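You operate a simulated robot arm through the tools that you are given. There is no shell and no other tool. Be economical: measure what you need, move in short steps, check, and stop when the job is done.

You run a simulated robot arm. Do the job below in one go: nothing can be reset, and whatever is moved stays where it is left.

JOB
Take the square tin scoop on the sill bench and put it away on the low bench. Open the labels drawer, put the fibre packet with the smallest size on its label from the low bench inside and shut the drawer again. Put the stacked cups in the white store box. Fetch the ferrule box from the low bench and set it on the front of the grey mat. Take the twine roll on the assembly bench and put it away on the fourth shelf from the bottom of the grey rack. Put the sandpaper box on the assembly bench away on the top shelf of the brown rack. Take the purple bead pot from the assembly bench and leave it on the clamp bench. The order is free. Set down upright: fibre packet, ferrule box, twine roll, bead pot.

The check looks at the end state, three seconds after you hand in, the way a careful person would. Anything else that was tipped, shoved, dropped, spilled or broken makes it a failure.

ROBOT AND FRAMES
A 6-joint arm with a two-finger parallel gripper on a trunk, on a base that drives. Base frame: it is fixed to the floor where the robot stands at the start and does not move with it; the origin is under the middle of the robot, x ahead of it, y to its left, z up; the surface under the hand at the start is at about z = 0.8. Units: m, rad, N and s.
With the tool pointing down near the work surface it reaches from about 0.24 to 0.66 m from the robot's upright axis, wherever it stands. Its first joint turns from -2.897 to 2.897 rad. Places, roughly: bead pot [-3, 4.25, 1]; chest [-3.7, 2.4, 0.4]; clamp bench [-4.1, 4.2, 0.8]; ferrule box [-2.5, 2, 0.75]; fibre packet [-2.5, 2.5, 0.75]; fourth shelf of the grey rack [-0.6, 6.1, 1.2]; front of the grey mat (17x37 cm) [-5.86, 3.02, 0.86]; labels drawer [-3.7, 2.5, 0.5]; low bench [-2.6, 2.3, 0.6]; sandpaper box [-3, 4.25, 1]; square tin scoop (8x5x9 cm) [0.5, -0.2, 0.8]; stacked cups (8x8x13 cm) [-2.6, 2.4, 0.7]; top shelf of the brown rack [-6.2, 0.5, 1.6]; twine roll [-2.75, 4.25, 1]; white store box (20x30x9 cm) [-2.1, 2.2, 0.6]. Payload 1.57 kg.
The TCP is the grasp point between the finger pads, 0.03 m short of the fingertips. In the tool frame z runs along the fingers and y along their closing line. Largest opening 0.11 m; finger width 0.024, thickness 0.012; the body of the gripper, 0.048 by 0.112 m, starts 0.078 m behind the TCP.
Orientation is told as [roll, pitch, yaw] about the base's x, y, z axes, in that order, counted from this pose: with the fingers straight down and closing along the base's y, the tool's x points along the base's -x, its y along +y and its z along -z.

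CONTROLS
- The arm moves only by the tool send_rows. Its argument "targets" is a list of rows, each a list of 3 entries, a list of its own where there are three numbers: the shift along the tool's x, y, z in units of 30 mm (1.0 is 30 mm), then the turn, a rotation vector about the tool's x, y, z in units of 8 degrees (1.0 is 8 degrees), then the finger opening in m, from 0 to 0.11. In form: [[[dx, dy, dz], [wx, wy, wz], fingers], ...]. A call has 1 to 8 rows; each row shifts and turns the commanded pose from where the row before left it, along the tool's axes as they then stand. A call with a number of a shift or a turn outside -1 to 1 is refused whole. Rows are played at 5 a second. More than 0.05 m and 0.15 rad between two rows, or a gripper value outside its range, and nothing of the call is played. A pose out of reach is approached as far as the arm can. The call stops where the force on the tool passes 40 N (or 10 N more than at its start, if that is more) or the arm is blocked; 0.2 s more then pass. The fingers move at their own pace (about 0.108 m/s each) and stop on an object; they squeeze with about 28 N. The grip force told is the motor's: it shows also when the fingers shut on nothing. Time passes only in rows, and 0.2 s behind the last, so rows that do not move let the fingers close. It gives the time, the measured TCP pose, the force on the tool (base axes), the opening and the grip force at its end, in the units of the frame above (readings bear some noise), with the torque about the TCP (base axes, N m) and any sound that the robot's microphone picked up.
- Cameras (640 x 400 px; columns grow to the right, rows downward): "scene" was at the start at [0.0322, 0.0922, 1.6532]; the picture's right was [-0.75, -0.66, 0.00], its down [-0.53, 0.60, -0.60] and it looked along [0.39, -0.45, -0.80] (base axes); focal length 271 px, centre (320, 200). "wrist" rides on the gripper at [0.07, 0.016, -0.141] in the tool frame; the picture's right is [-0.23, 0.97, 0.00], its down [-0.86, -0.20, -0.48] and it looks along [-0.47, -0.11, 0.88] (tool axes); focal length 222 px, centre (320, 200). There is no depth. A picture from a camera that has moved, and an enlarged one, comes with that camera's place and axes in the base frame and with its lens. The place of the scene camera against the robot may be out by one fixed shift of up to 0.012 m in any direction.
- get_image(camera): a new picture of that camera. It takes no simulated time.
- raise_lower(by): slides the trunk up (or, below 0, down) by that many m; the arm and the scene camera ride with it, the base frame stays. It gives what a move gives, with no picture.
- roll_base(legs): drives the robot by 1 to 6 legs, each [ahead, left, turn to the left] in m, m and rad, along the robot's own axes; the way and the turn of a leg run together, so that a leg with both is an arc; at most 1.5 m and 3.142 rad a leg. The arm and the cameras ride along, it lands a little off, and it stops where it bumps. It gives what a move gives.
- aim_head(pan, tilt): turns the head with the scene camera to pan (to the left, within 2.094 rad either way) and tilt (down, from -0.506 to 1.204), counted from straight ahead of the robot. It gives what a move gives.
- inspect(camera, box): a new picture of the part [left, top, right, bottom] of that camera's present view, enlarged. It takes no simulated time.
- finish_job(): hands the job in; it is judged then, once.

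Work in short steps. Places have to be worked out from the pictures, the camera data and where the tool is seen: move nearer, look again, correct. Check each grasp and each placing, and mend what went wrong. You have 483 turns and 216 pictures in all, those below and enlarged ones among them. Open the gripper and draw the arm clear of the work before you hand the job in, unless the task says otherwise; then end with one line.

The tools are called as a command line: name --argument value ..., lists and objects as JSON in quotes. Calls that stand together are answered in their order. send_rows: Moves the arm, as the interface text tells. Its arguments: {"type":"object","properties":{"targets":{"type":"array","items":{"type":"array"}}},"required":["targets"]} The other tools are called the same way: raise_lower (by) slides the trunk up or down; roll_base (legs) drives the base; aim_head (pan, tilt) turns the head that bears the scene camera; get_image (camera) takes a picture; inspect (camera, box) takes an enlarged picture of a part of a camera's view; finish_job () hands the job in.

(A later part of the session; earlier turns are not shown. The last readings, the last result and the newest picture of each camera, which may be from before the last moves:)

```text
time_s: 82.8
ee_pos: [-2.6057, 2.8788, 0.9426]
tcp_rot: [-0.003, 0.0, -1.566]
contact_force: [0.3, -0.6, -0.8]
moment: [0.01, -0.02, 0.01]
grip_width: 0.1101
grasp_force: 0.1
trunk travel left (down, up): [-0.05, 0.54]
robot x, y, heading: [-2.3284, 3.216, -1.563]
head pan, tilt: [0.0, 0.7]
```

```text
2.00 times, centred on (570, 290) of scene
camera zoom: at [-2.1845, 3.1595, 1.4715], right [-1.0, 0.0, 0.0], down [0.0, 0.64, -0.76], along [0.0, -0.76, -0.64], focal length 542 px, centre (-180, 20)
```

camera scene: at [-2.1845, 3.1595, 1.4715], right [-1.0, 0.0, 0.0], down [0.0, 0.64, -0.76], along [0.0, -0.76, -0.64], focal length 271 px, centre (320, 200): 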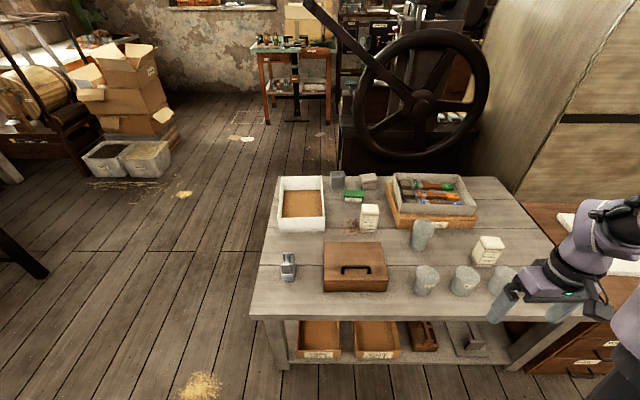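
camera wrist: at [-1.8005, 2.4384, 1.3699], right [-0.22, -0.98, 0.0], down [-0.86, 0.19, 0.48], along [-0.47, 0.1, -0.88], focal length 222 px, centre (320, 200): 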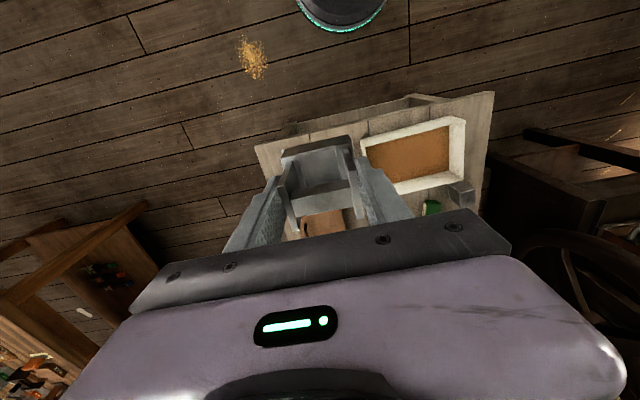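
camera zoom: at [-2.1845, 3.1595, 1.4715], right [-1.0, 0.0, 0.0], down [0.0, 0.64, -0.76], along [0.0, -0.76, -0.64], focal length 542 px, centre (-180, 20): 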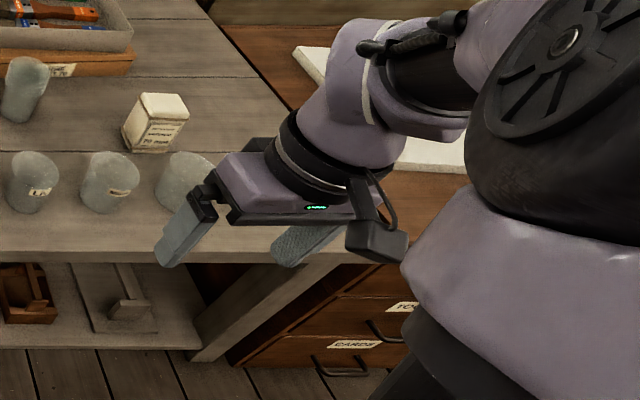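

The smallest is "NATURAL 50 mm" at about (-2.385, 2.33). The drawer must be opened first, so I drive along the aisle to the chest.

roll_base --legs '[[0, -1.2, 0]]'

aim_head --pan 0.0 --tilt 0.85

get_image --camera "scene"

```text
time_s: 88.9
ee_pos: [-3.8134, 2.8724, 0.9423]
tcp_rot: [-0.002, -0.002, -1.564]
contact_force: [-0.2, -0.6, -0.5]
moment: [-0.02, 0.0, -0.01]
grip_width: 0.1099
grasp_force: 0.1
trunk travel left (down, up): [-0.05, 0.54]
robot x, y, heading: [-3.5369, 3.2076, -1.565]
head pan, tilt: [0.0, 0.7]
```

```text
time_s: 89.6
ee_pos: [-3.8125, 2.8694, 0.9435]
tcp_rot: [-0.003, -0.002, -1.565]
contact_force: [-0.2, -0.4, 0.3]
moment: [0.02, -0.02, -0.01]
grip_width: 0.11
grasp_force: 0.1
trunk travel left (down, up): [-0.05, 0.54]
robot x, y, heading: [-3.534, 3.2095, -1.564]
head pan, tilt: [0.0, 0.85]
```

```text
176 pictures are left
camera scene: at [-3.3929, 3.1595, 1.4593], right [-1.0, -0.01, 0.0], down [-0.01, 0.75, -0.66], along [0.0, -0.66, -0.75], focal length 271 px, centre (320, 200)
```

scene: 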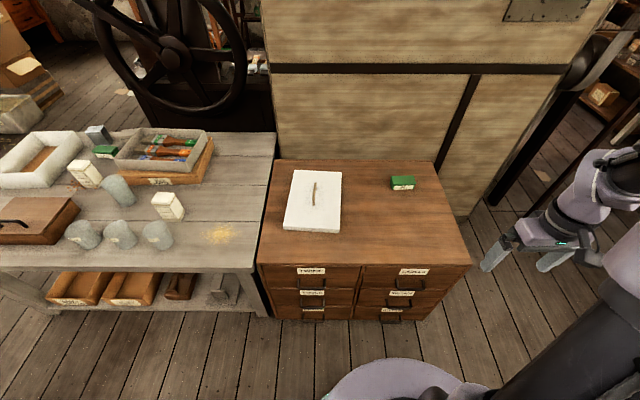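

inspect --camera "scene" --box '[250, 250, 480, 330]'

inspect --camera "scene" --box '[350, 255, 480, 325]'

```text
2.78 times, centred on (365, 290) of scene
camera zoom: at [-3.3929, 3.1595, 1.4593], right [-1.0, -0.01, 0.0], down [-0.01, 0.75, -0.66], along [0.0, -0.66, -0.75], focal length 754 px, centre (195, -50)
```

zoom: 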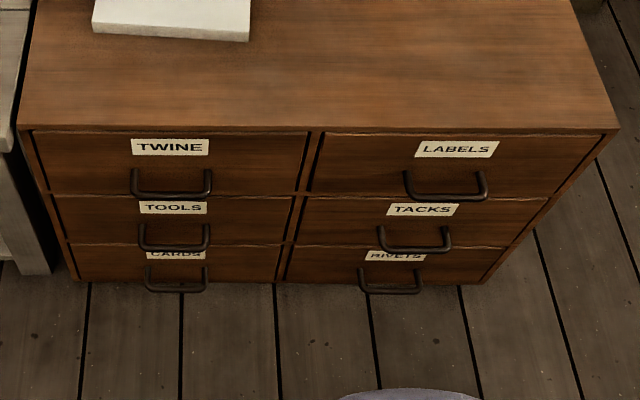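

```text
4.92 times, centred on (415, 290) of scene
camera zoom: at [-3.3929, 3.1595, 1.4593], right [-1.0, -0.01, 0.0], down [-0.01, 0.75, -0.66], along [0.0, -0.66, -0.75], focal length 1333 px, centre (-148, -243)
```

zoom: 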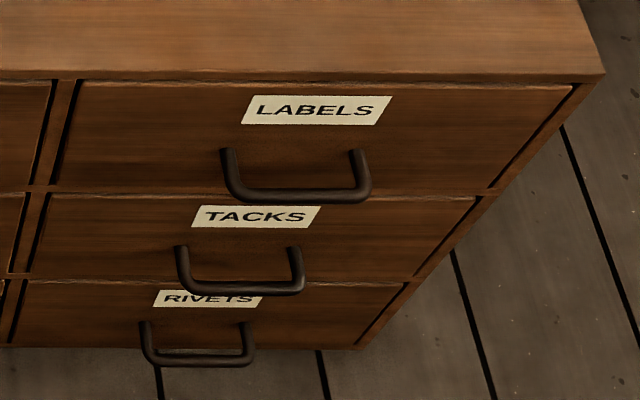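

The labels drawer is the top right one; its handle bar is about (-3.74, 2.735, 0.465). I position the robot straight in front, at y≈3.35.

roll_base --legs '[[-0.14, -0.206, 0]]'

send_rows --targets '[[[0, 1, 0], [0, 0, 0], 0.11], [[0, 1, 0], [0, 0, 0], 0.11], [[0, 1, 0], [0, 0, 0], 0.11], [[0, 1, 0], [0, 0, 0], 0.11], [[0, 1, 0], [0, 0, 0], 0.11], [[-0.5, 1, 0], [0, 0, 0], 0.11], [[-0.5, 1, 0], [0, 0, 0], 0.11], [[-0.5, 1, 0], [0, 0, 0], 0.11]]'

aim_head --pan 0.6 --tilt 0.85

```text
time_s: 91.4
ee_pos: [-4.0186, 3.0077, 0.9432]
tcp_rot: [-0.003, -0.002, -1.561]
contact_force: [-0.1, 0.3, -0.3]
moment: [0.03, 0.01, 0.02]
grip_width: 0.1101
grasp_force: 0.1
trunk travel left (down, up): [-0.05, 0.54]
robot x, y, heading: [-3.7491, 3.3433, -1.563]
head pan, tilt: [0.0, 0.85]
```

```text
time_s: 93.2
ee_pos: [-3.7777, 2.9651, 0.9409]
tcp_rot: [-0.003, -0.002, -1.562]
contact_force: [0.5, 0.0, 0.1]
moment: [0.0, -0.01, 0.02]
grip_width: 0.1102
grasp_force: 0.0
trunk travel left (down, up): [-0.05, 0.54]
robot x, y, heading: [-3.7444, 3.3446, -1.563]
head pan, tilt: [0.0, 0.85]
```

```text
time_s: 94.2
ee_pos: [-3.7779, 2.9655, 0.9413]
tcp_rot: [-0.001, 0.0, -1.561]
contact_force: [0.8, -0.5, 0.8]
moment: [-0.02, 0.01, 0.0]
grip_width: 0.11
grasp_force: 0.0
trunk travel left (down, up): [-0.05, 0.54]
robot x, y, heading: [-3.7449, 3.3478, -1.557]
head pan, tilt: [0.6, 0.85]
```

Now I tilt the hand from pointing down to pointing forward, shifting it forward at the same time.

send_rows --targets '[[[-0.49, 0, 0], [0, -1, 0], 0.05], [[-0.485, 0, 0.068], [0, -1, 0], 0.05], [[-0.471, 0, 0.135], [0, -1, 0], 0.05], [[-0.448, 0, 0.199], [0, -1, 0], 0.05], [[-0.416, 0, 0.26], [0, -1, 0], 0.05], [[-0.375, 0, 0.315], [0, -1, 0], 0.05], [[-0.328, 0, 0.364], [0, -1, 0], 0.05], [[-0.274, 0, 0.406], [0, -1, 0], 0.05]]'

send_rows --targets '[[[-0.215, 0, 0.44], [0, -1, 0], 0.05], [[-0.151, 0, 0.466], [0, -1, 0], 0.05], [[-0.085, 0, 0.483], [0, -1, 0], 0.05], [[0, 0, 0], [0, -0.25, 0], 0.05], [[0, 0, 0], [0, 0, 0], 0.05]]'

get_image --camera "scene"

```text
time_s: 96.0
ee_pos: [-3.8038, 2.8765, 0.9276]
tcp_rot: [-0.131, -0.859, -1.516]
contact_force: [0.7, 0.1, 1.8]
moment: [-0.02, 0.02, -0.03]
grip_width: 0.05
grasp_force: 0.1
out of reach, approached as far as the arm can: row 4, 5, 6, 8
trunk travel left (down, up): [-0.05, 0.54]
robot x, y, heading: [-3.7416, 3.3521, -1.559]
head pan, tilt: [0.6, 0.85]
```

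```text
time_s: 97.2
ee_pos: [-3.8079, 2.8269, 0.916]
tcp_rot: [-0.329, -1.304, -1.297]
contact_force: [0.1, -0.2, 0.3]
moment: [-0.01, 0.02, 0.02]
grip_width: 0.0501
grasp_force: 0.1
out of reach, approached as far as the arm can: row 1
trunk travel left (down, up): [-0.05, 0.54]
robot x, y, heading: [-3.7412, 3.3491, -1.56]
head pan, tilt: [0.6, 0.85]
```

```text
173 pictures are left
camera scene: at [-3.5554, 3.3117, 1.4593], right [-0.82, -0.57, 0.0], down [-0.43, 0.62, -0.66], along [0.38, -0.54, -0.75], focal length 271 px, centre (320, 200)
```

scene: 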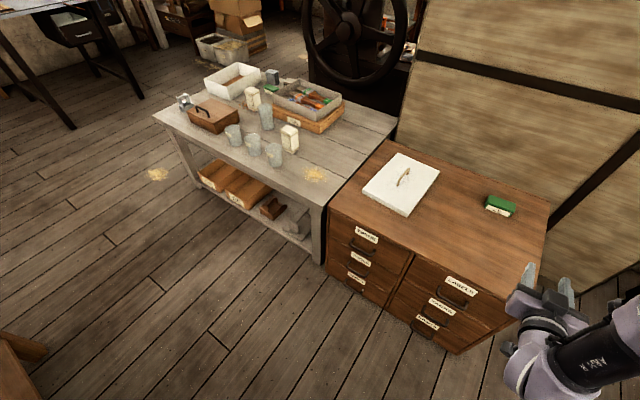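

The hand points forward and about 15° down. I trim its yaw and roll it 90° so the fingers close vertically.

send_rows --targets '[[[0, 0, 0], [-0.46, -0.04, -0.12], 0.05], [[0, 0, 0], [0, 0, 1], 0.05], [[0, 0, 0], [0, 0, 1], 0.05], [[0, 0, 0], [0, 0, 1], 0.05], [[0, 0, 0], [0, 0, 1], 0.05], [[0, 0, 0], [0, 0, 1], 0.05], [[0, 0, 0], [0, 0, 1], 0.05]]'

send_rows --targets '[[[0, 0, 0], [0, 0, 1], 0.05], [[0, 0, 0], [0, 0, 1], 0.05], [[0, 0, 0], [0, 0, 1], 0.05], [[0, 0, 0], [0, 0, 1], 0.05], [[0, 0, 0], [0, 0, 1], 0.05], [[0, 0, 0], [0, 0, 0.25], 0.05]]'

get_image --camera "wrist"

```text
time_s: 98.8
ee_pos: [-3.8069, 2.8256, 0.9159]
tcp_rot: [1.208, -0.789, -2.88]
contact_force: [0.3, 0.0, 0.6]
moment: [0.03, 0.01, -0.05]
grip_width: 0.05
grasp_force: 0.0
trunk travel left (down, up): [-0.05, 0.54]
robot x, y, heading: [-3.7461, 3.3433, -1.56]
head pan, tilt: [0.6, 0.85]
```

```text
time_s: 100.2
ee_pos: [-3.8063, 2.827, 0.9169]
tcp_rot: [1.317, -0.085, -3.122]
contact_force: [1.3, -0.6, 0.1]
moment: [0.0, -0.02, 0.01]
grip_width: 0.0503
grasp_force: 0.1
trunk travel left (down, up): [-0.05, 0.54]
robot x, y, heading: [-3.7448, 3.346, -1.562]
head pan, tilt: [0.6, 0.85]
```

```text
172 pictures are left
camera wrist: at [-3.7365, 2.961, 0.9617], right [-0.14, -0.25, 0.96], down [-0.87, 0.5, 0.0], along [-0.47, -0.83, -0.28], focal length 222 px, centre (320, 200)
```

wrist: 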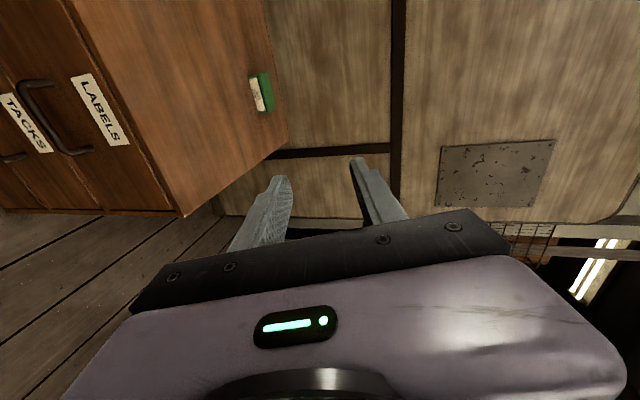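

The wrist view confirms the handle bar at about (-3.737, 2.73, 0.467). I correct the roll and go down in front of it.

send_rows --targets '[[[0, 0, 0], [0, 0, 0.62], 0.05], [[0.151, -0.942, 0.305], [0, 0, 0], 0.05], [[0.151, -0.942, 0.305], [0, 0, 0], 0.05], [[0.151, -0.942, 0.305], [0, 0, 0], 0.05], [[0.151, -0.942, 0.305], [0, 0, 0], 0.05], [[0.151, -0.942, 0.305], [0, 0, 0], 0.05], [[0.151, -0.942, 0.305], [0, 0, 0], 0.05], [[0.151, -0.942, 0.305], [0, 0, 0], 0.05]]'

get_image --camera "scene"

```text
time_s: 102.0
ee_pos: [-3.7756, 2.8142, 0.7086]
tcp_rot: [1.317, -0.004, 3.143]
contact_force: [-0.8, -0.1, -0.2]
moment: [0.01, 0.02, -0.01]
grip_width: 0.0501
grasp_force: 0.1
trunk travel left (down, up): [-0.05, 0.54]
robot x, y, heading: [-3.7473, 3.3463, -1.563]
head pan, tilt: [0.6, 0.85]
```

```text
171 pictures are left
camera scene: at [-3.5554, 3.3116, 1.4593], right [-0.82, -0.57, 0.0], down [-0.43, 0.62, -0.66], along [0.38, -0.54, -0.75], focal length 271 px, centre (320, 200)
```

scene: 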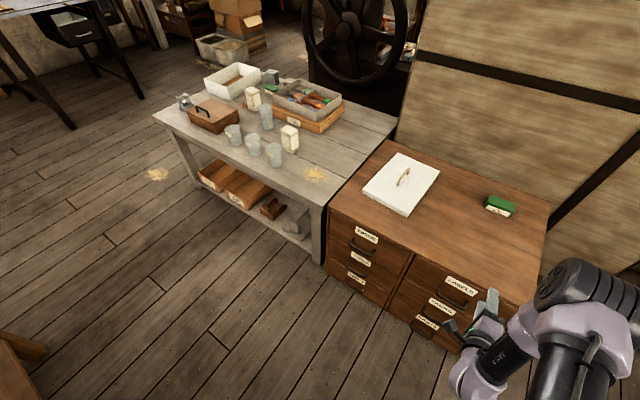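

Reaching fine so far (z 0.709). I continue down.

send_rows --targets '[[[0.155, -0.942, 0.305], [0, 0, 0], 0.05], [[0.155, -0.942, 0.305], [0, 0, 0], 0.05], [[0.155, -0.942, 0.305], [0, 0, 0], 0.05], [[0.155, -0.942, 0.305], [0, 0, 0], 0.05], [[0.155, -0.942, 0.305], [0, 0, 0], 0.05], [[0.155, -0.942, 0.305], [0, 0, 0], 0.05], [[0.155, -0.942, 0.305], [0, 0, 0], 0.05]]'

get_image --camera "wrist"

get_image --camera "scene"

```text
time_s: 103.6
ee_pos: [-3.7436, 2.801, 0.4991]
tcp_rot: [1.319, -0.005, 3.141]
contact_force: [-0.5, -0.2, 0.4]
moment: [-0.01, 0.06, -0.03]
grip_width: 0.0501
grasp_force: 0.1
trunk travel left (down, up): [-0.05, 0.54]
robot x, y, heading: [-3.7441, 3.3462, -1.563]
head pan, tilt: [0.6, 0.85]
```

```text
170 pictures are left
camera wrist: at [-3.6745, 2.9328, 0.5499], right [-0.22, -0.24, 0.94], down [-0.85, 0.51, -0.07], along [-0.47, -0.82, -0.32], focal length 222 px, centre (320, 200)
```

wrist: 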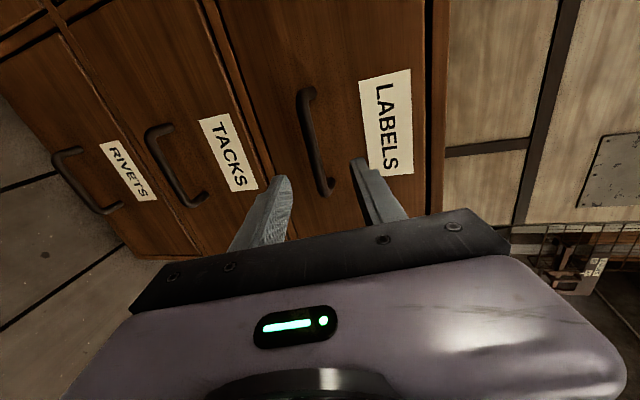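

```text
169 pictures are left
camera scene: at [-3.5554, 3.3116, 1.4593], right [-0.82, -0.57, 0.0], down [-0.43, 0.62, -0.66], along [0.38, -0.54, -0.75], focal length 271 px, centre (320, 200)
```

scene: 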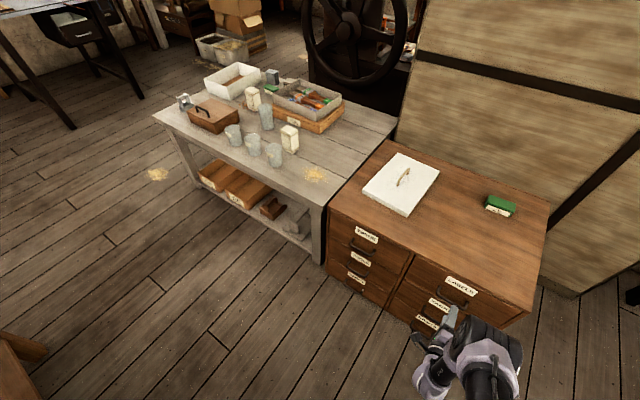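

The bar is at about (-3.73, 2.733, 0.479). I advance so it lies between the fingertips and close.

send_rows --targets '[[[0.2, -0.04, 0.85], [0, 0, 0], 0.05], [[0.15, -0.04, 0.85], [0, 0, 0], 0.05], [[0, 0, 0], [0, 0, 0], 0.05]]'

get_image --camera "wrist"

```text
time_s: 104.4
ee_pos: [-3.7326, 2.7519, 0.4868]
tcp_rot: [1.316, -0.001, 3.143]
contact_force: [1.0, 0.0, 0.8]
moment: [0.02, -0.01, 0.01]
grip_width: 0.0503
grasp_force: 0.1
trunk travel left (down, up): [-0.05, 0.54]
robot x, y, heading: [-3.7453, 3.3462, -1.558]
head pan, tilt: [0.6, 0.85]
```

```text
168 pictures are left
camera wrist: at [-3.6638, 2.884, 0.5374], right [-0.23, -0.25, 0.94], down [-0.86, 0.51, -0.07], along [-0.47, -0.82, -0.33], focal length 222 px, centre (320, 200)
```

wrist: 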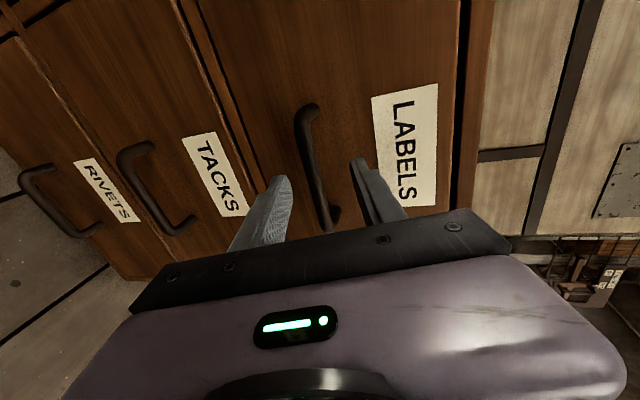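

send_rows --targets '[[[0, 0, 0], [0, 0, 0], 0.0], [[0, 0, 0], [0, 0, 0], 0.0], [[0, 0, 0], [0, 0, 0], 0.0]]'

get_image --camera "wrist"

```text
time_s: 105.2
ee_pos: [-3.7316, 2.7531, 0.4835]
tcp_rot: [1.309, -0.003, 3.14]
contact_force: [2.1, 2.1, -31.3]
moment: [0.69, 0.09, 0.08]
grip_width: 0.012
grasp_force: 29.1
trunk travel left (down, up): [-0.05, 0.54]
robot x, y, heading: [-3.743, 3.3468, -1.564]
head pan, tilt: [0.6, 0.85]
```

```text
167 pictures are left
camera wrist: at [-3.6637, 2.8846, 0.5351], right [-0.23, -0.25, 0.94], down [-0.85, 0.51, -0.07], along [-0.47, -0.82, -0.33], focal length 222 px, centre (320, 200)
```

wrist: 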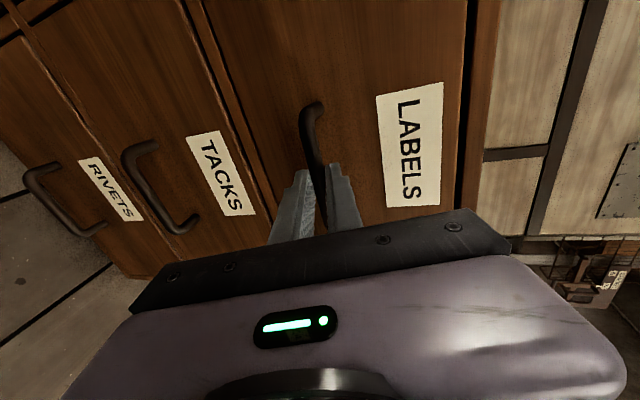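

Gripped the bar (12 mm). I ease the vertical load and pull the drawer out with the arm.

send_rows --targets '[[[0, -0.25, 0], [0, 0, 0], 0.0], [[0, -0.25, -0.97], [0, 0, 0], 0.0], [[0, -0.25, -0.97], [0, 0, 0], 0.0], [[0, -0.25, -0.97], [0, 0, 0], 0.0], [[0, 0, 0], [0, 0, 0], 0.0]]'

get_image --camera "scene"

```text
time_s: 106.2
ee_pos: [-3.7344, 2.8483, 0.4837]
tcp_rot: [1.305, 0.001, 3.137]
contact_force: [1.8, 1.7, -24.8]
moment: [0.64, 0.27, 0.27]
grip_width: 0.0117
grasp_force: 29.3
out of reach, approached as far as the arm can: row 1
trunk travel left (down, up): [-0.05, 0.54]
robot x, y, heading: [-3.739, 3.348, -1.564]
head pan, tilt: [0.6, 0.85]
stopped in row 5: the force on the tool passed its limit at 57 N (the readings are from after the stop); the commanded pose is now the measured one
```

```text
166 pictures are left
camera scene: at [-3.5551, 3.3099, 1.4595], right [-0.82, -0.57, 0.0], down [-0.43, 0.62, -0.66], along [0.38, -0.54, -0.75], focal length 271 px, centre (320, 200)
```

scene: 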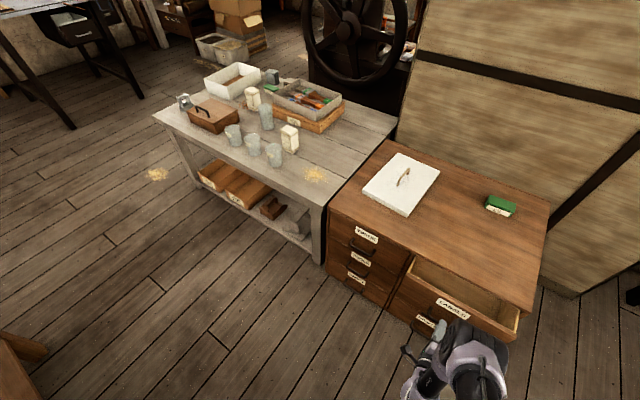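

The drawer is out about 10 cm. I relieve the vertical load by lowering the trunk a few mm, then pull on.

raise_lower --by -0.006

send_rows --targets '[[[0, -0.15, -0.58], [0, 0, 0], 0.0], [[0, -0.15, -0.58], [0, 0, 0], 0.0], [[0, -0.15, -0.58], [0, 0, 0], 0.0], [[0, -0.15, -0.58], [0, 0, 0], 0.0], [[0, 0, 0], [0, 0, 0], 0.0]]'

```text
time_s: 106.8
ee_pos: [-3.7325, 2.8429, 0.4831]
tcp_rot: [1.317, -0.001, 3.138]
contact_force: [-2.2, 0.2, 29.9]
moment: [-0.77, 0.35, -0.32]
grip_width: 0.0116
grasp_force: 29.0
trunk travel left (down, up): [-0.044, 0.546]
robot x, y, heading: [-3.7432, 3.3437, -1.566]
head pan, tilt: [0.6, 0.85]
```

```text
time_s: 107.6
ee_pos: [-3.733, 2.899, 0.4828]
tcp_rot: [1.286, 0.0, 3.136]
contact_force: [3.4, 1.1, -32.2]
moment: [0.73, 0.35, 0.51]
grip_width: 0.0117
grasp_force: 29.2
out of reach, approached as far as the arm can: row 2, 3, 4
trunk travel left (down, up): [-0.044, 0.546]
robot x, y, heading: [-3.7468, 3.3526, -1.56]
head pan, tilt: [0.6, 0.85]
stopped in row 4: the force on the tool passed its limit at 56 N (the readings are from after the stop); the commanded pose is now the measured one
```

Open about 15 cm; the arm is now too folded, so I ease the load and use the base to pull a little more.

raise_lower --by -0.004

roll_base --legs '[[-0.06, 0, 0]]'

get_image --camera "scene"

```text
time_s: 108.2
ee_pos: [-3.7332, 2.8974, 0.483]
tcp_rot: [1.297, 0.002, 3.135]
contact_force: [0.4, -1.0, 0.1]
moment: [-0.02, 0.62, -0.03]
grip_width: 0.012
grasp_force: 29.7
trunk travel left (down, up): [-0.04, 0.55]
robot x, y, heading: [-3.7436, 3.3485, -1.557]
head pan, tilt: [0.6, 0.85]
```

```text
time_s: 109.1
ee_pos: [-3.7332, 2.9571, 0.4834]
tcp_rot: [1.296, 0.001, 3.137]
contact_force: [6.1, 1.6, 17.3]
moment: [-0.42, 0.46, 0.33]
grip_width: 0.012
grasp_force: 29.4
trunk travel left (down, up): [-0.04, 0.55]
robot x, y, heading: [-3.747, 3.403, -1.562]
head pan, tilt: [0.6, 0.85]
```

```text
165 pictures are left
camera scene: at [-3.5554, 3.3719, 1.4494], right [-0.82, -0.57, 0.0], down [-0.43, 0.61, -0.66], along [0.38, -0.54, -0.75], focal length 271 px, centre (320, 200)
```

scene: 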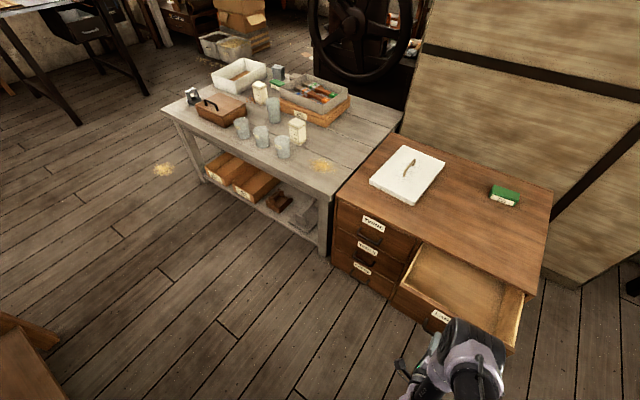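

Open about 20 cm. I release the handle and back off with the base.

send_rows --targets '[[[0, 0, 0], [0, 0, 0], 0.05], [[0, 0, 0], [0, 0, 0], 0.05]]'

roll_base --legs '[[-0.06, 0, 0]]'

send_rows --targets '[[[0, 0.95, -0.25], [0, 0, 0], 0.05], [[0, 0.95, -0.25], [0, 0, 0], 0.05], [[0, 0.95, -0.25], [0, 0, 0], 0.05], [[0, 0.95, -0.25], [0, 0, 0], 0.05], [[0, 0.95, -0.25], [0, 0, 0], 0.05], [[0, 0.95, -0.25], [0, 0, 0], 0.05], [[0, 0.95, -0.25], [0, 0, 0], 0.05], [[0, 0.95, -0.25], [0, 0, 0], 0.05]]'

get_image --camera "scene"

```text
time_s: 109.7
ee_pos: [-3.7333, 2.9567, 0.4818]
tcp_rot: [1.294, 0.001, 3.137]
contact_force: [0.4, -0.1, 0.5]
moment: [-0.02, 0.0, -0.02]
grip_width: 0.0502
grasp_force: 0.1
trunk travel left (down, up): [-0.04, 0.55]
robot x, y, heading: [-3.7423, 3.4051, -1.559]
head pan, tilt: [0.6, 0.85]
```

```text
time_s: 110.7
ee_pos: [-3.7342, 3.0173, 0.4836]
tcp_rot: [1.292, 0.004, 3.137]
contact_force: [0.4, -0.4, 0.3]
moment: [-0.05, 0.0, 0.02]
grip_width: 0.0502
grasp_force: 0.0
trunk travel left (down, up): [-0.04, 0.55]
robot x, y, heading: [-3.7498, 3.4629, -1.562]
head pan, tilt: [0.6, 0.85]
```

```text
time_s: 112.5
ee_pos: [-3.7334, 3.0122, 0.7184]
tcp_rot: [1.293, 0.002, 3.138]
contact_force: [0.9, -0.3, -0.1]
moment: [0.01, 0.0, 0.04]
grip_width: 0.0499
grasp_force: 0.1
trunk travel left (down, up): [-0.04, 0.55]
robot x, y, heading: [-3.745, 3.4648, -1.562]
head pan, tilt: [0.6, 0.85]
```

```text
164 pictures are left
camera scene: at [-3.5564, 3.4304, 1.4493], right [-0.82, -0.57, 0.0], down [-0.43, 0.62, -0.66], along [0.38, -0.54, -0.75], focal length 271 px, centre (320, 200)
```

scene: 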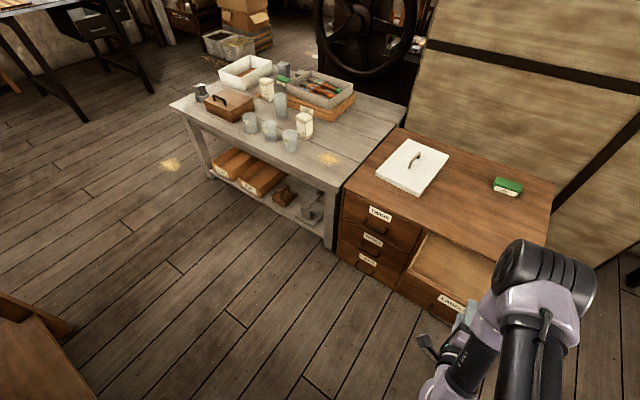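

The drawer is open and released. I undo the roll and tilt so the hand points down again.

send_rows --targets '[[[0, 0, 0], [0, 0, -1], 0.05], [[0, 0, 0], [0, 0, -1], 0.05], [[0, 0, 0], [0, 0, -1], 0.05], [[0, 0, 0], [0, 0, -1], 0.05], [[0, 0, 0], [0, 0, -1], 0.05], [[0, 0, 0], [0, 0, -1], 0.05], [[0, 0, 0], [0, 0, -1], 0.05], [[0, 0, 0], [0, 0, -1], 0.05]]'

send_rows --targets '[[[0, 0, 0], [0, 0, -1], 0.05], [[0, 0, 0], [0, 0, -1], 0.05], [[0, 0, 0], [0, 0, -1], 0.05], [[0, 0, 0], [0, 0.7, -0.25], 0.05], [[0, 0, 0], [0, 1, 0], 0.05], [[0, 0, 0], [0, 1, 0], 0.05], [[0, 0, 0], [0, 1, 0], 0.05], [[0, 0, 0], [0, 1, 0], 0.05]]'

send_rows --targets '[[[0, 0, 0], [0, 1, 0], 0.11], [[0, 0, 0], [0, 1, 0], 0.11], [[0, 0, 0], [0, 1, 0], 0.11], [[0, 0, 0], [0, 1, 0], 0.11], [[0, 0, 0], [0, 0.5, 0], 0.11]]'

```text
time_s: 114.3
ee_pos: [-3.7351, 3.0124, 0.7173]
tcp_rot: [0.996, -1.044, -2.637]
contact_force: [0.7, 0.2, -0.5]
moment: [0.0, 0.0, -0.03]
grip_width: 0.0501
grasp_force: 0.0
trunk travel left (down, up): [-0.04, 0.55]
robot x, y, heading: [-3.7461, 3.4648, -1.558]
head pan, tilt: [0.6, 0.85]
```

```text
time_s: 116.1
ee_pos: [-3.7339, 3.0116, 0.7177]
tcp_rot: [0.001, -0.638, -1.574]
contact_force: [-0.1, -0.5, -0.7]
moment: [0.02, 0.0, 0.02]
grip_width: 0.05
grasp_force: 0.0
trunk travel left (down, up): [-0.04, 0.55]
robot x, y, heading: [-3.7433, 3.4644, -1.566]
head pan, tilt: [0.6, 0.85]
```

```text
time_s: 117.3
ee_pos: [-3.7337, 3.0119, 0.7186]
tcp_rot: [0.001, -0.009, -1.574]
contact_force: [-0.2, -0.3, -1.0]
moment: [-0.03, 0.04, -0.03]
grip_width: 0.1099
grasp_force: 0.0
trunk travel left (down, up): [-0.04, 0.55]
robot x, y, heading: [-3.7433, 3.4665, -1.56]
head pan, tilt: [0.6, 0.85]
```

Hand is vertical. I raise it and drive to stand before the 50 mm packet.

raise_lower --by 0.24

roll_base --legs '[[0, 1.36, 0], [0.48, 0, 0]]'

aim_head --pan 0.0 --tilt 0.9

get_image --camera "scene"

get_image --camera "wrist"

```text
time_s: 119.8
ee_pos: [-3.7349, 3.0113, 0.9594]
tcp_rot: [0.004, -0.009, -1.576]
contact_force: [-0.3, -0.3, 0.0]
moment: [0.04, 0.03, -0.01]
grip_width: 0.1101
grasp_force: 0.0
trunk travel left (down, up): [-0.28, 0.31]
robot x, y, heading: [-3.7443, 3.4618, -1.565]
head pan, tilt: [0.6, 0.85]
```

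```text
time_s: 129.0
ee_pos: [-2.3492, 2.5642, 0.957]
tcp_rot: [0.004, -0.009, -1.55]
contact_force: [-0.3, 0.0, 0.4]
moment: [-0.01, 0.06, 0.0]
grip_width: 0.1098
grasp_force: 0.0
trunk travel left (down, up): [-0.28, 0.31]
robot x, y, heading: [-2.3658, 3.0162, -1.534]
head pan, tilt: [0.6, 0.85]
```

```text
time_s: 130.0
ee_pos: [-2.3485, 2.5654, 0.9573]
tcp_rot: [0.002, -0.008, -1.548]
contact_force: [0.5, 0.4, 0.3]
moment: [0.0, 0.0, 0.02]
grip_width: 0.1098
grasp_force: 0.2
trunk travel left (down, up): [-0.28, 0.31]
robot x, y, heading: [-2.371, 3.0179, -1.537]
head pan, tilt: [0.0, 0.901]
```

```text
163 pictures are left
camera scene: at [-2.2251, 2.9748, 1.6854], right [-1.0, -0.04, 0.0], down [-0.03, 0.78, -0.62], along [0.02, -0.62, -0.78], focal length 271 px, centre (320, 200)
```

scene: 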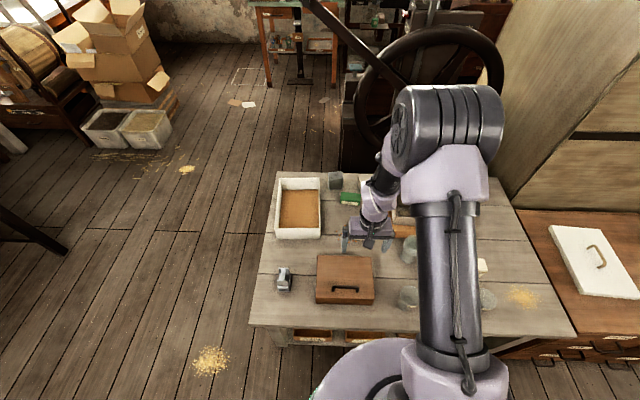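

```text
162 pictures are left
camera wrist: at [-2.3351, 2.6355, 1.0993], right [0.98, -0.21, 0.0], down [-0.18, -0.85, 0.49], along [-0.1, -0.48, -0.87], focal length 222 px, centre (320, 200)
```

wrist: 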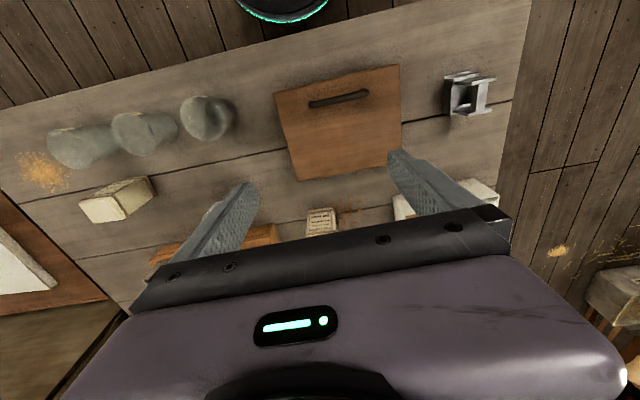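

inspect --camera "wrist" --box '[270, 185, 380, 255]'

```text
5.71 times, centred on (325, 220) of wrist
camera zoom: at [-2.3351, 2.6355, 1.0993], right [0.98, -0.21, 0.0], down [-0.18, -0.85, 0.49], along [-0.1, -0.48, -0.87], focal length 1269 px, centre (291, 86)
```

zoom: 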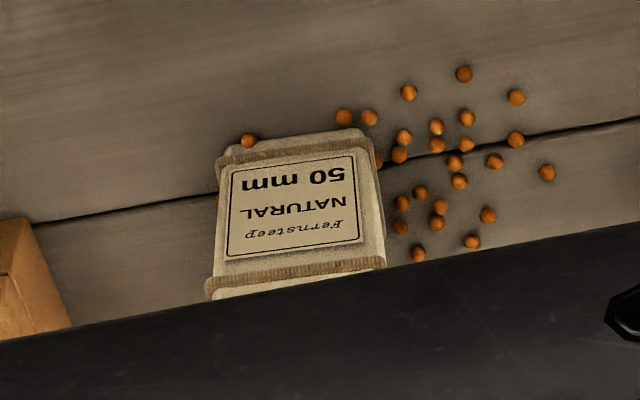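

The packet's face spans x -2.432…-2.361 at y 2.332, well aligned. I edge the base closer and move the hand above the packet.

roll_base --legs '[[0.07, 0, -0.03]]'

send_rows --targets '[[[-0.9, -0.23, 0.3], [0, 0, 0], 0.11], [[-0.9, -0.23, 0.3], [0, 0, 0], 0.11], [[-0.9, -0.23, 0.3], [0, 0, 0], 0.11], [[-0.9, -0.23, 0.3], [0, 0, 0], 0.11], [[-0.9, -0.23, 0.3], [0, 0, 0], 0.11], [[-0.9, -0.23, 0.3], [0, 0, 0], 0.11], [[0, 0, 0], [0, 0, 0], 0.11]]'

get_image --camera "wrist"

```text
time_s: 131.0
ee_pos: [-2.3605, 2.4937, 0.9565]
tcp_rot: [0.003, -0.008, -1.578]
contact_force: [0.1, -0.1, 0.4]
moment: [0.03, 0.0, -0.02]
grip_width: 0.1101
grasp_force: 0.0
trunk travel left (down, up): [-0.28, 0.31]
robot x, y, heading: [-2.3716, 2.9474, -1.568]
head pan, tilt: [0.0, 0.901]
```

```text
time_s: 132.6
ee_pos: [-2.4012, 2.3308, 0.9043]
tcp_rot: [0.003, -0.011, -1.579]
contact_force: [-0.1, 0.0, -0.1]
moment: [-0.01, -0.02, -0.02]
grip_width: 0.1096
grasp_force: 0.1
trunk travel left (down, up): [-0.28, 0.31]
robot x, y, heading: [-2.3712, 2.9469, -1.561]
head pan, tilt: [0.0, 0.901]
```

```text
160 pictures are left
camera wrist: at [-2.3872, 2.4017, 1.0462], right [0.97, -0.23, 0.0], down [-0.21, -0.85, 0.49], along [-0.11, -0.47, -0.87], focal length 222 px, centre (320, 200)
```

wrist: 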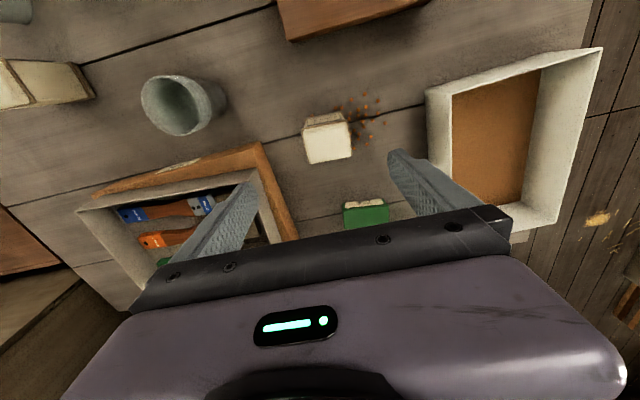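

Packet centre is (-2.397, 2.305). I line up and descend to z 0.668, then close.

send_rows --targets '[[[-0.9, 0.13, 0.3], [0, 0, 0], 0.11], [[0, 0, 1], [0, 0, 0], 0.11], [[0, 0, 1], [0, 0, 0], 0.11], [[0, 0, 1], [0, 0, 0], 0.11], [[0, 0, 1], [0, 0, 0], 0.11], [[0, 0, 1], [0, 0, 0], 0.11], [[0, 0, 1], [0, 0, 0], 0.11], [[0, 0, 1], [0, 0, 0], 0.11]]'

get_image --camera "wrist"

```text
time_s: 134.4
ee_pos: [-2.3941, 2.3381, 0.7171]
tcp_rot: [0.001, -0.008, -1.577]
contact_force: [-0.6, -0.5, 0.7]
moment: [0.01, 0.02, 0.03]
grip_width: 0.1103
grasp_force: 0.1
out of reach, approached as far as the arm can: row 5, 6, 7, 8
trunk travel left (down, up): [-0.28, 0.31]
robot x, y, heading: [-2.3708, 2.947, -1.564]
head pan, tilt: [0.0, 0.901]
```

```text
159 pictures are left
camera wrist: at [-2.3781, 2.4085, 0.8569], right [0.97, -0.23, 0.0], down [-0.21, -0.85, 0.49], along [-0.11, -0.47, -0.87], focal length 222 px, centre (320, 200)
```

wrist: 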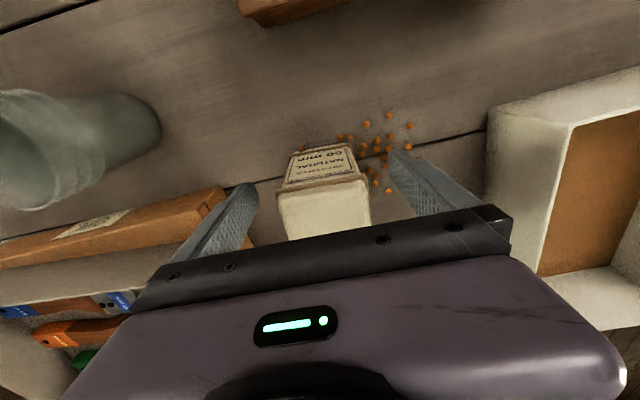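

Out of reach low down with the trunk this high. I back up a bit, move forward there and lower by the trunk instead.

send_rows --targets '[[[0, 0, -1], [0, 0, 0], 0.11], [[0, 0, -1], [0, 0, 0], 0.11], [[0, 0, -1], [0, 0, 0], 0.11], [[-0.6, 0, -1], [0, 0, 0], 0.11], [[-0.6, 0, -1], [0, 0, 0], 0.11], [[0, 0, -1], [0, 0, 0], 0.11]]'

raise_lower --by -0.12

get_image --camera "wrist"

```text
time_s: 135.8
ee_pos: [-2.3948, 2.305, 0.8975]
tcp_rot: [0.002, -0.008, -1.579]
contact_force: [-0.9, -0.3, 0.3]
moment: [-0.01, 0.01, -0.02]
grip_width: 0.1101
grasp_force: 0.0
trunk travel left (down, up): [-0.28, 0.31]
robot x, y, heading: [-2.3683, 2.9448, -1.566]
head pan, tilt: [0.0, 0.901]
```

```text
time_s: 137.3
ee_pos: [-2.3941, 2.3036, 0.7772]
tcp_rot: [0.003, -0.012, -1.577]
contact_force: [-0.7, 0.0, -0.5]
moment: [0.02, -0.02, 0.04]
grip_width: 0.11
grasp_force: 0.1
trunk travel left (down, up): [-0.16, 0.43]
robot x, y, heading: [-2.3698, 2.9442, -1.564]
head pan, tilt: [0.0, 0.901]
```

```text
158 pictures are left
camera wrist: at [-2.3782, 2.3743, 0.9177], right [0.97, -0.23, 0.0], down [-0.21, -0.85, 0.49], along [-0.11, -0.47, -0.87], focal length 222 px, centre (320, 200)
```

wrist: 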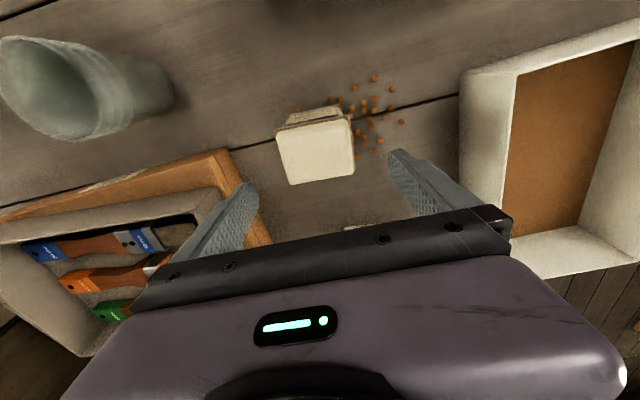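

Aligned over the packet; lowering by 10.8 cm with the trunk, then closing.

raise_lower --by -0.108

send_rows --targets '[[[0, 0, 0], [0, 0, 0], 0.0], [[0, 0, 0], [0, 0, 0], 0.0], [[0, 0, 0], [0, 0, 0], 0.0]]'

get_image --camera "wrist"

```text
time_s: 138.7
ee_pos: [-2.3935, 2.3036, 0.6693]
tcp_rot: [0.004, -0.011, -1.577]
contact_force: [-0.1, -0.1, -0.4]
moment: [0.01, -0.04, -0.01]
grip_width: 0.11
grasp_force: 0.0
trunk travel left (down, up): [-0.052, 0.538]
robot x, y, heading: [-2.3727, 2.9455, -1.56]
head pan, tilt: [0.0, 0.901]
```

```text
time_s: 139.5
ee_pos: [-2.3932, 2.3031, 0.6684]
tcp_rot: [0.003, -0.011, -1.577]
contact_force: [-0.8, -0.1, 2.1]
moment: [-0.12, 0.21, 0.0]
grip_width: 0.0702
grasp_force: 27.6
trunk travel left (down, up): [-0.052, 0.538]
robot x, y, heading: [-2.368, 2.9471, -1.563]
head pan, tilt: [0.0, 0.901]
```

```text
157 pictures are left
camera wrist: at [-2.3783, 2.3742, 0.8098], right [0.97, -0.23, 0.0], down [-0.21, -0.85, 0.49], along [-0.11, -0.47, -0.87], focal length 222 px, centre (320, 200)
```

wrist: 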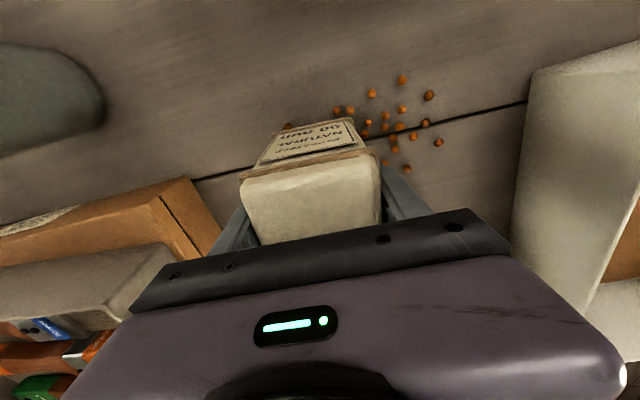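

Gripped at 70 mm. I lift with the trunk and check for anything falling out.

raise_lower --by 0.28

get_image --camera "wrist"

get_image --camera "scene"

```text
time_s: 142.4
ee_pos: [-2.3935, 2.3031, 0.9475]
tcp_rot: [0.003, -0.009, -1.577]
contact_force: [0.5, -0.5, -1.2]
moment: [0.05, -0.01, -0.01]
grip_width: 0.07
grasp_force: 28.3
trunk travel left (down, up): [-0.332, 0.258]
robot x, y, heading: [-2.3714, 2.9492, -1.567]
head pan, tilt: [0.0, 0.901]
```

```text
156 pictures are left
camera wrist: at [-2.3782, 2.3741, 1.0893], right [0.97, -0.23, 0.0], down [-0.21, -0.85, 0.49], along [-0.11, -0.47, -0.87], focal length 222 px, centre (320, 200)
```

wrist: 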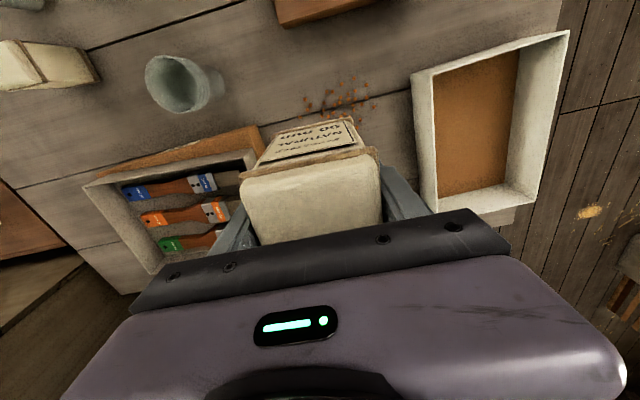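

```text
155 pictures are left
camera scene: at [-2.2253, 2.9001, 1.7373], right [-1.0, -0.01, 0.0], down [0.0, 0.78, -0.62], along [0.0, -0.62, -0.78], focal length 271 px, centre (320, 200)
```

scene: 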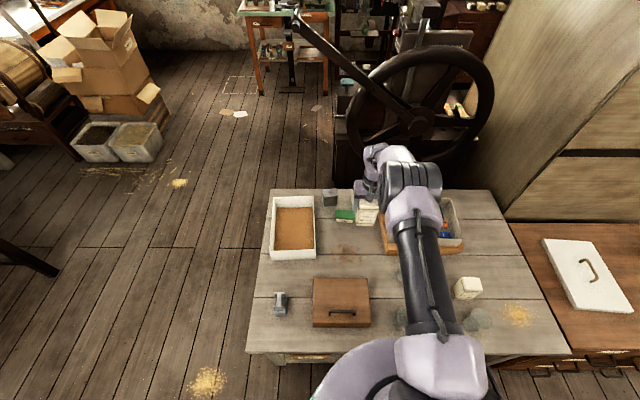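

Clean lift; the spilled beads stay put. I drive back to the open drawer.

roll_base --legs '[[-0.46, 0, 0], [0, -1.36, 0]]'

aim_head --pan 0.25 --tilt 1.05

get_image --camera "scene"

get_image --camera "wrist"

```text
time_s: 151.5
ee_pos: [-3.7609, 2.752, 0.9481]
tcp_rot: [0.003, -0.009, -1.58]
contact_force: [-0.5, -0.3, -2.0]
moment: [0.0, -0.03, 0.01]
grip_width: 0.07
grasp_force: 27.8
trunk travel left (down, up): [-0.332, 0.258]
robot x, y, heading: [-3.7338, 3.3969, -1.566]
head pan, tilt: [0.0, 0.901]
```

```text
time_s: 152.3
ee_pos: [-3.76, 2.7523, 0.9478]
tcp_rot: [0.003, -0.009, -1.58]
contact_force: [-0.1, -0.6, -1.6]
moment: [0.01, -0.01, 0.02]
grip_width: 0.0698
grasp_force: 28.1
trunk travel left (down, up): [-0.332, 0.258]
robot x, y, heading: [-3.7355, 3.3954, -1.57]
head pan, tilt: [0.25, 1.051]
```

```text
154 pictures are left
camera scene: at [-3.5739, 3.3591, 1.7267], right [-0.97, -0.25, 0.0], down [-0.22, 0.84, -0.5], along [0.12, -0.48, -0.87], focal length 271 px, centre (320, 200)
```

scene: 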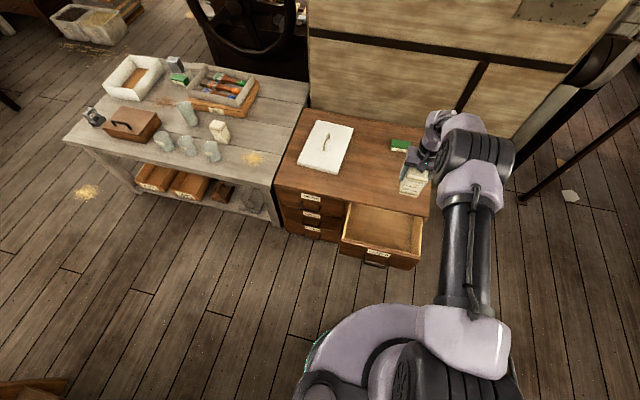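

```text
153 pictures are left
camera wrist: at [-3.745, 2.8224, 1.0894], right [0.97, -0.24, 0.0], down [-0.21, -0.85, 0.49], along [-0.11, -0.47, -0.87], focal length 222 px, centre (320, 200)
```

wrist: 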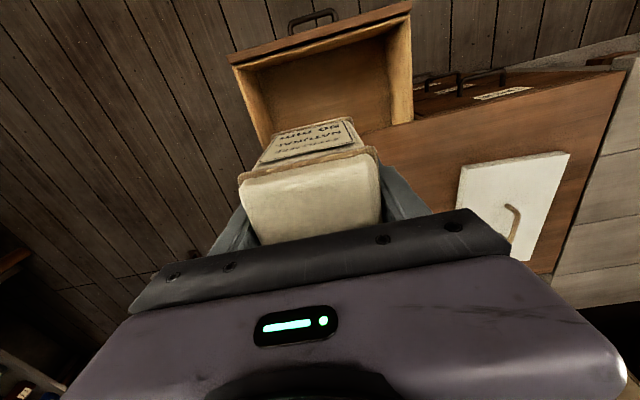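

inspect --camera "scene" --box '[310, 170, 450, 285]'

```text
3.48 times, centred on (380, 228) of scene
camera zoom: at [-3.5739, 3.3591, 1.7267], right [-0.97, -0.25, 0.0], down [-0.22, 0.84, -0.5], along [0.12, -0.48, -0.87], focal length 942 px, centre (111, 104)
```

zoom: 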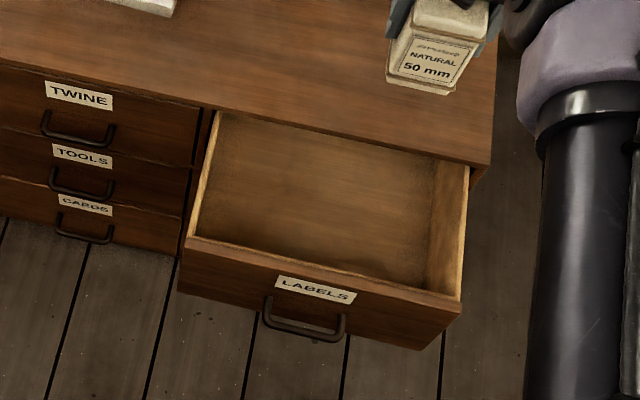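

Drawer interior: x -3.90…-3.58, y 2.70…2.875, floor ≈0.41. I centre the packet at (-3.74, 2.795), edging the base closer for reach.

send_rows --targets '[[[0.95, 0.13, 0], [0, 0, 0], 0.0], [[0.95, 0.13, 0], [0, 0, 0], 0.0], [[0.95, 0.13, 0], [0, 0, 0], 0.0], [[0.95, 0.13, 0], [0, 0, 0], 0.0], [[0.95, 0.13, 0], [0, 0, 0], 0.0]]'

roll_base --legs '[[0.1, 0, 0]]'

raise_lower --by -0.25

inspect --camera "scene" --box '[250, 120, 450, 285]'

```text
time_s: 153.5
ee_pos: [-3.7406, 2.8954, 0.9473]
tcp_rot: [0.001, -0.009, -1.581]
contact_force: [-0.2, -0.2, -1.8]
moment: [-0.03, -0.01, 0.01]
grip_width: 0.0696
grasp_force: 27.8
trunk travel left (down, up): [-0.332, 0.258]
robot x, y, heading: [-3.731, 3.3939, -1.57]
head pan, tilt: [0.25, 1.051]
```

```text
time_s: 154.6
ee_pos: [-3.7406, 2.7945, 0.9471]
tcp_rot: [0.002, -0.009, -1.582]
contact_force: [-0.2, -1.4, -2.0]
moment: [0.03, -0.02, -0.03]
grip_width: 0.0701
grasp_force: 28.0
trunk travel left (down, up): [-0.332, 0.258]
robot x, y, heading: [-3.7338, 3.2962, -1.57]
head pan, tilt: [0.25, 1.051]
```

```text
time_s: 157.2
ee_pos: [-3.7422, 2.7963, 0.697]
tcp_rot: [0.003, -0.008, -1.584]
contact_force: [-0.4, 0.3, -2.2]
moment: [0.0, 0.0, 0.0]
grip_width: 0.0695
grasp_force: 27.8
trunk travel left (down, up): [-0.082, 0.508]
robot x, y, heading: [-3.7314, 3.2991, -1.569]
head pan, tilt: [0.25, 1.051]
```

```text
2.42 times, centred on (350, 202) of scene
camera zoom: at [-3.5737, 3.2602, 1.4768], right [-0.97, -0.25, 0.0], down [-0.22, 0.84, -0.5], along [0.12, -0.48, -0.87], focal length 657 px, centre (247, 194)
```

zoom: 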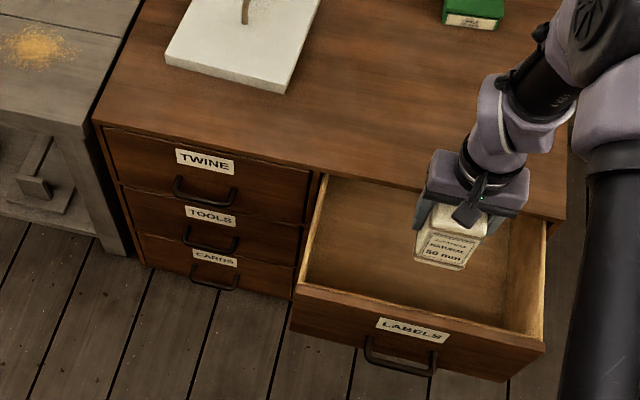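

Well placed over the drawer. I lower the trunk fully and go on down with the arm.

raise_lower --by -0.08

send_rows --targets '[[[0, 0, 0.7], [0, 0, 0], 0.0], [[0, 0, 0.7], [0, 0, 0], 0.0], [[0, 0, 0.7], [0, 0, 0], 0.0], [[0, 0, 0.7], [0, 0, 0], 0.0], [[0, 0, 0.4], [0, 0, 0], 0.0], [[0, 0, 0], [0, 0, 0], 0.0]]'

inspect --camera "scene" --box '[250, 120, 450, 285]'

```text
time_s: 158.4
ee_pos: [-3.7409, 2.7959, 0.6176]
tcp_rot: [0.004, -0.009, -1.583]
contact_force: [-0.6, 0.3, -1.8]
moment: [-0.05, 0.02, 0.01]
grip_width: 0.07
grasp_force: 28.3
trunk travel left (down, up): [-0.002, 0.588]
robot x, y, heading: [-3.7337, 3.3007, -1.575]
head pan, tilt: [0.25, 1.051]
```

```text
time_s: 159.8
ee_pos: [-3.7402, 2.7947, 0.5212]
tcp_rot: [0.004, -0.01, -1.584]
contact_force: [-0.1, 0.0, -1.7]
moment: [-0.02, 0.01, -0.01]
grip_width: 0.0697
grasp_force: 28.1
trunk travel left (down, up): [-0.002, 0.588]
robot x, y, heading: [-3.7359, 3.2947, -1.571]
head pan, tilt: [0.25, 1.051]
```

```text
2.42 times, centred on (350, 202) of scene
camera zoom: at [-3.5737, 3.2601, 1.3967], right [-0.97, -0.25, 0.0], down [-0.22, 0.84, -0.5], along [0.12, -0.48, -0.87], focal length 657 px, centre (247, 194)
```

zoom: 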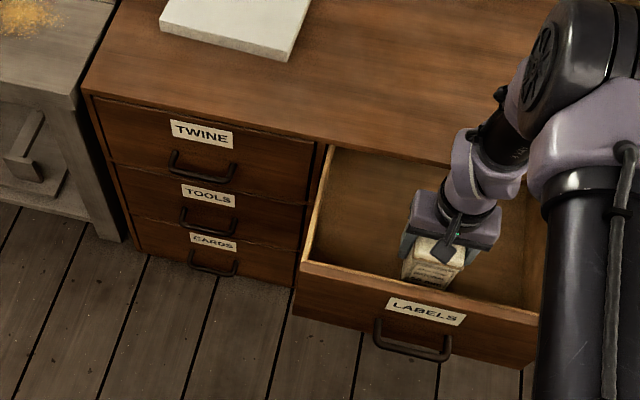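

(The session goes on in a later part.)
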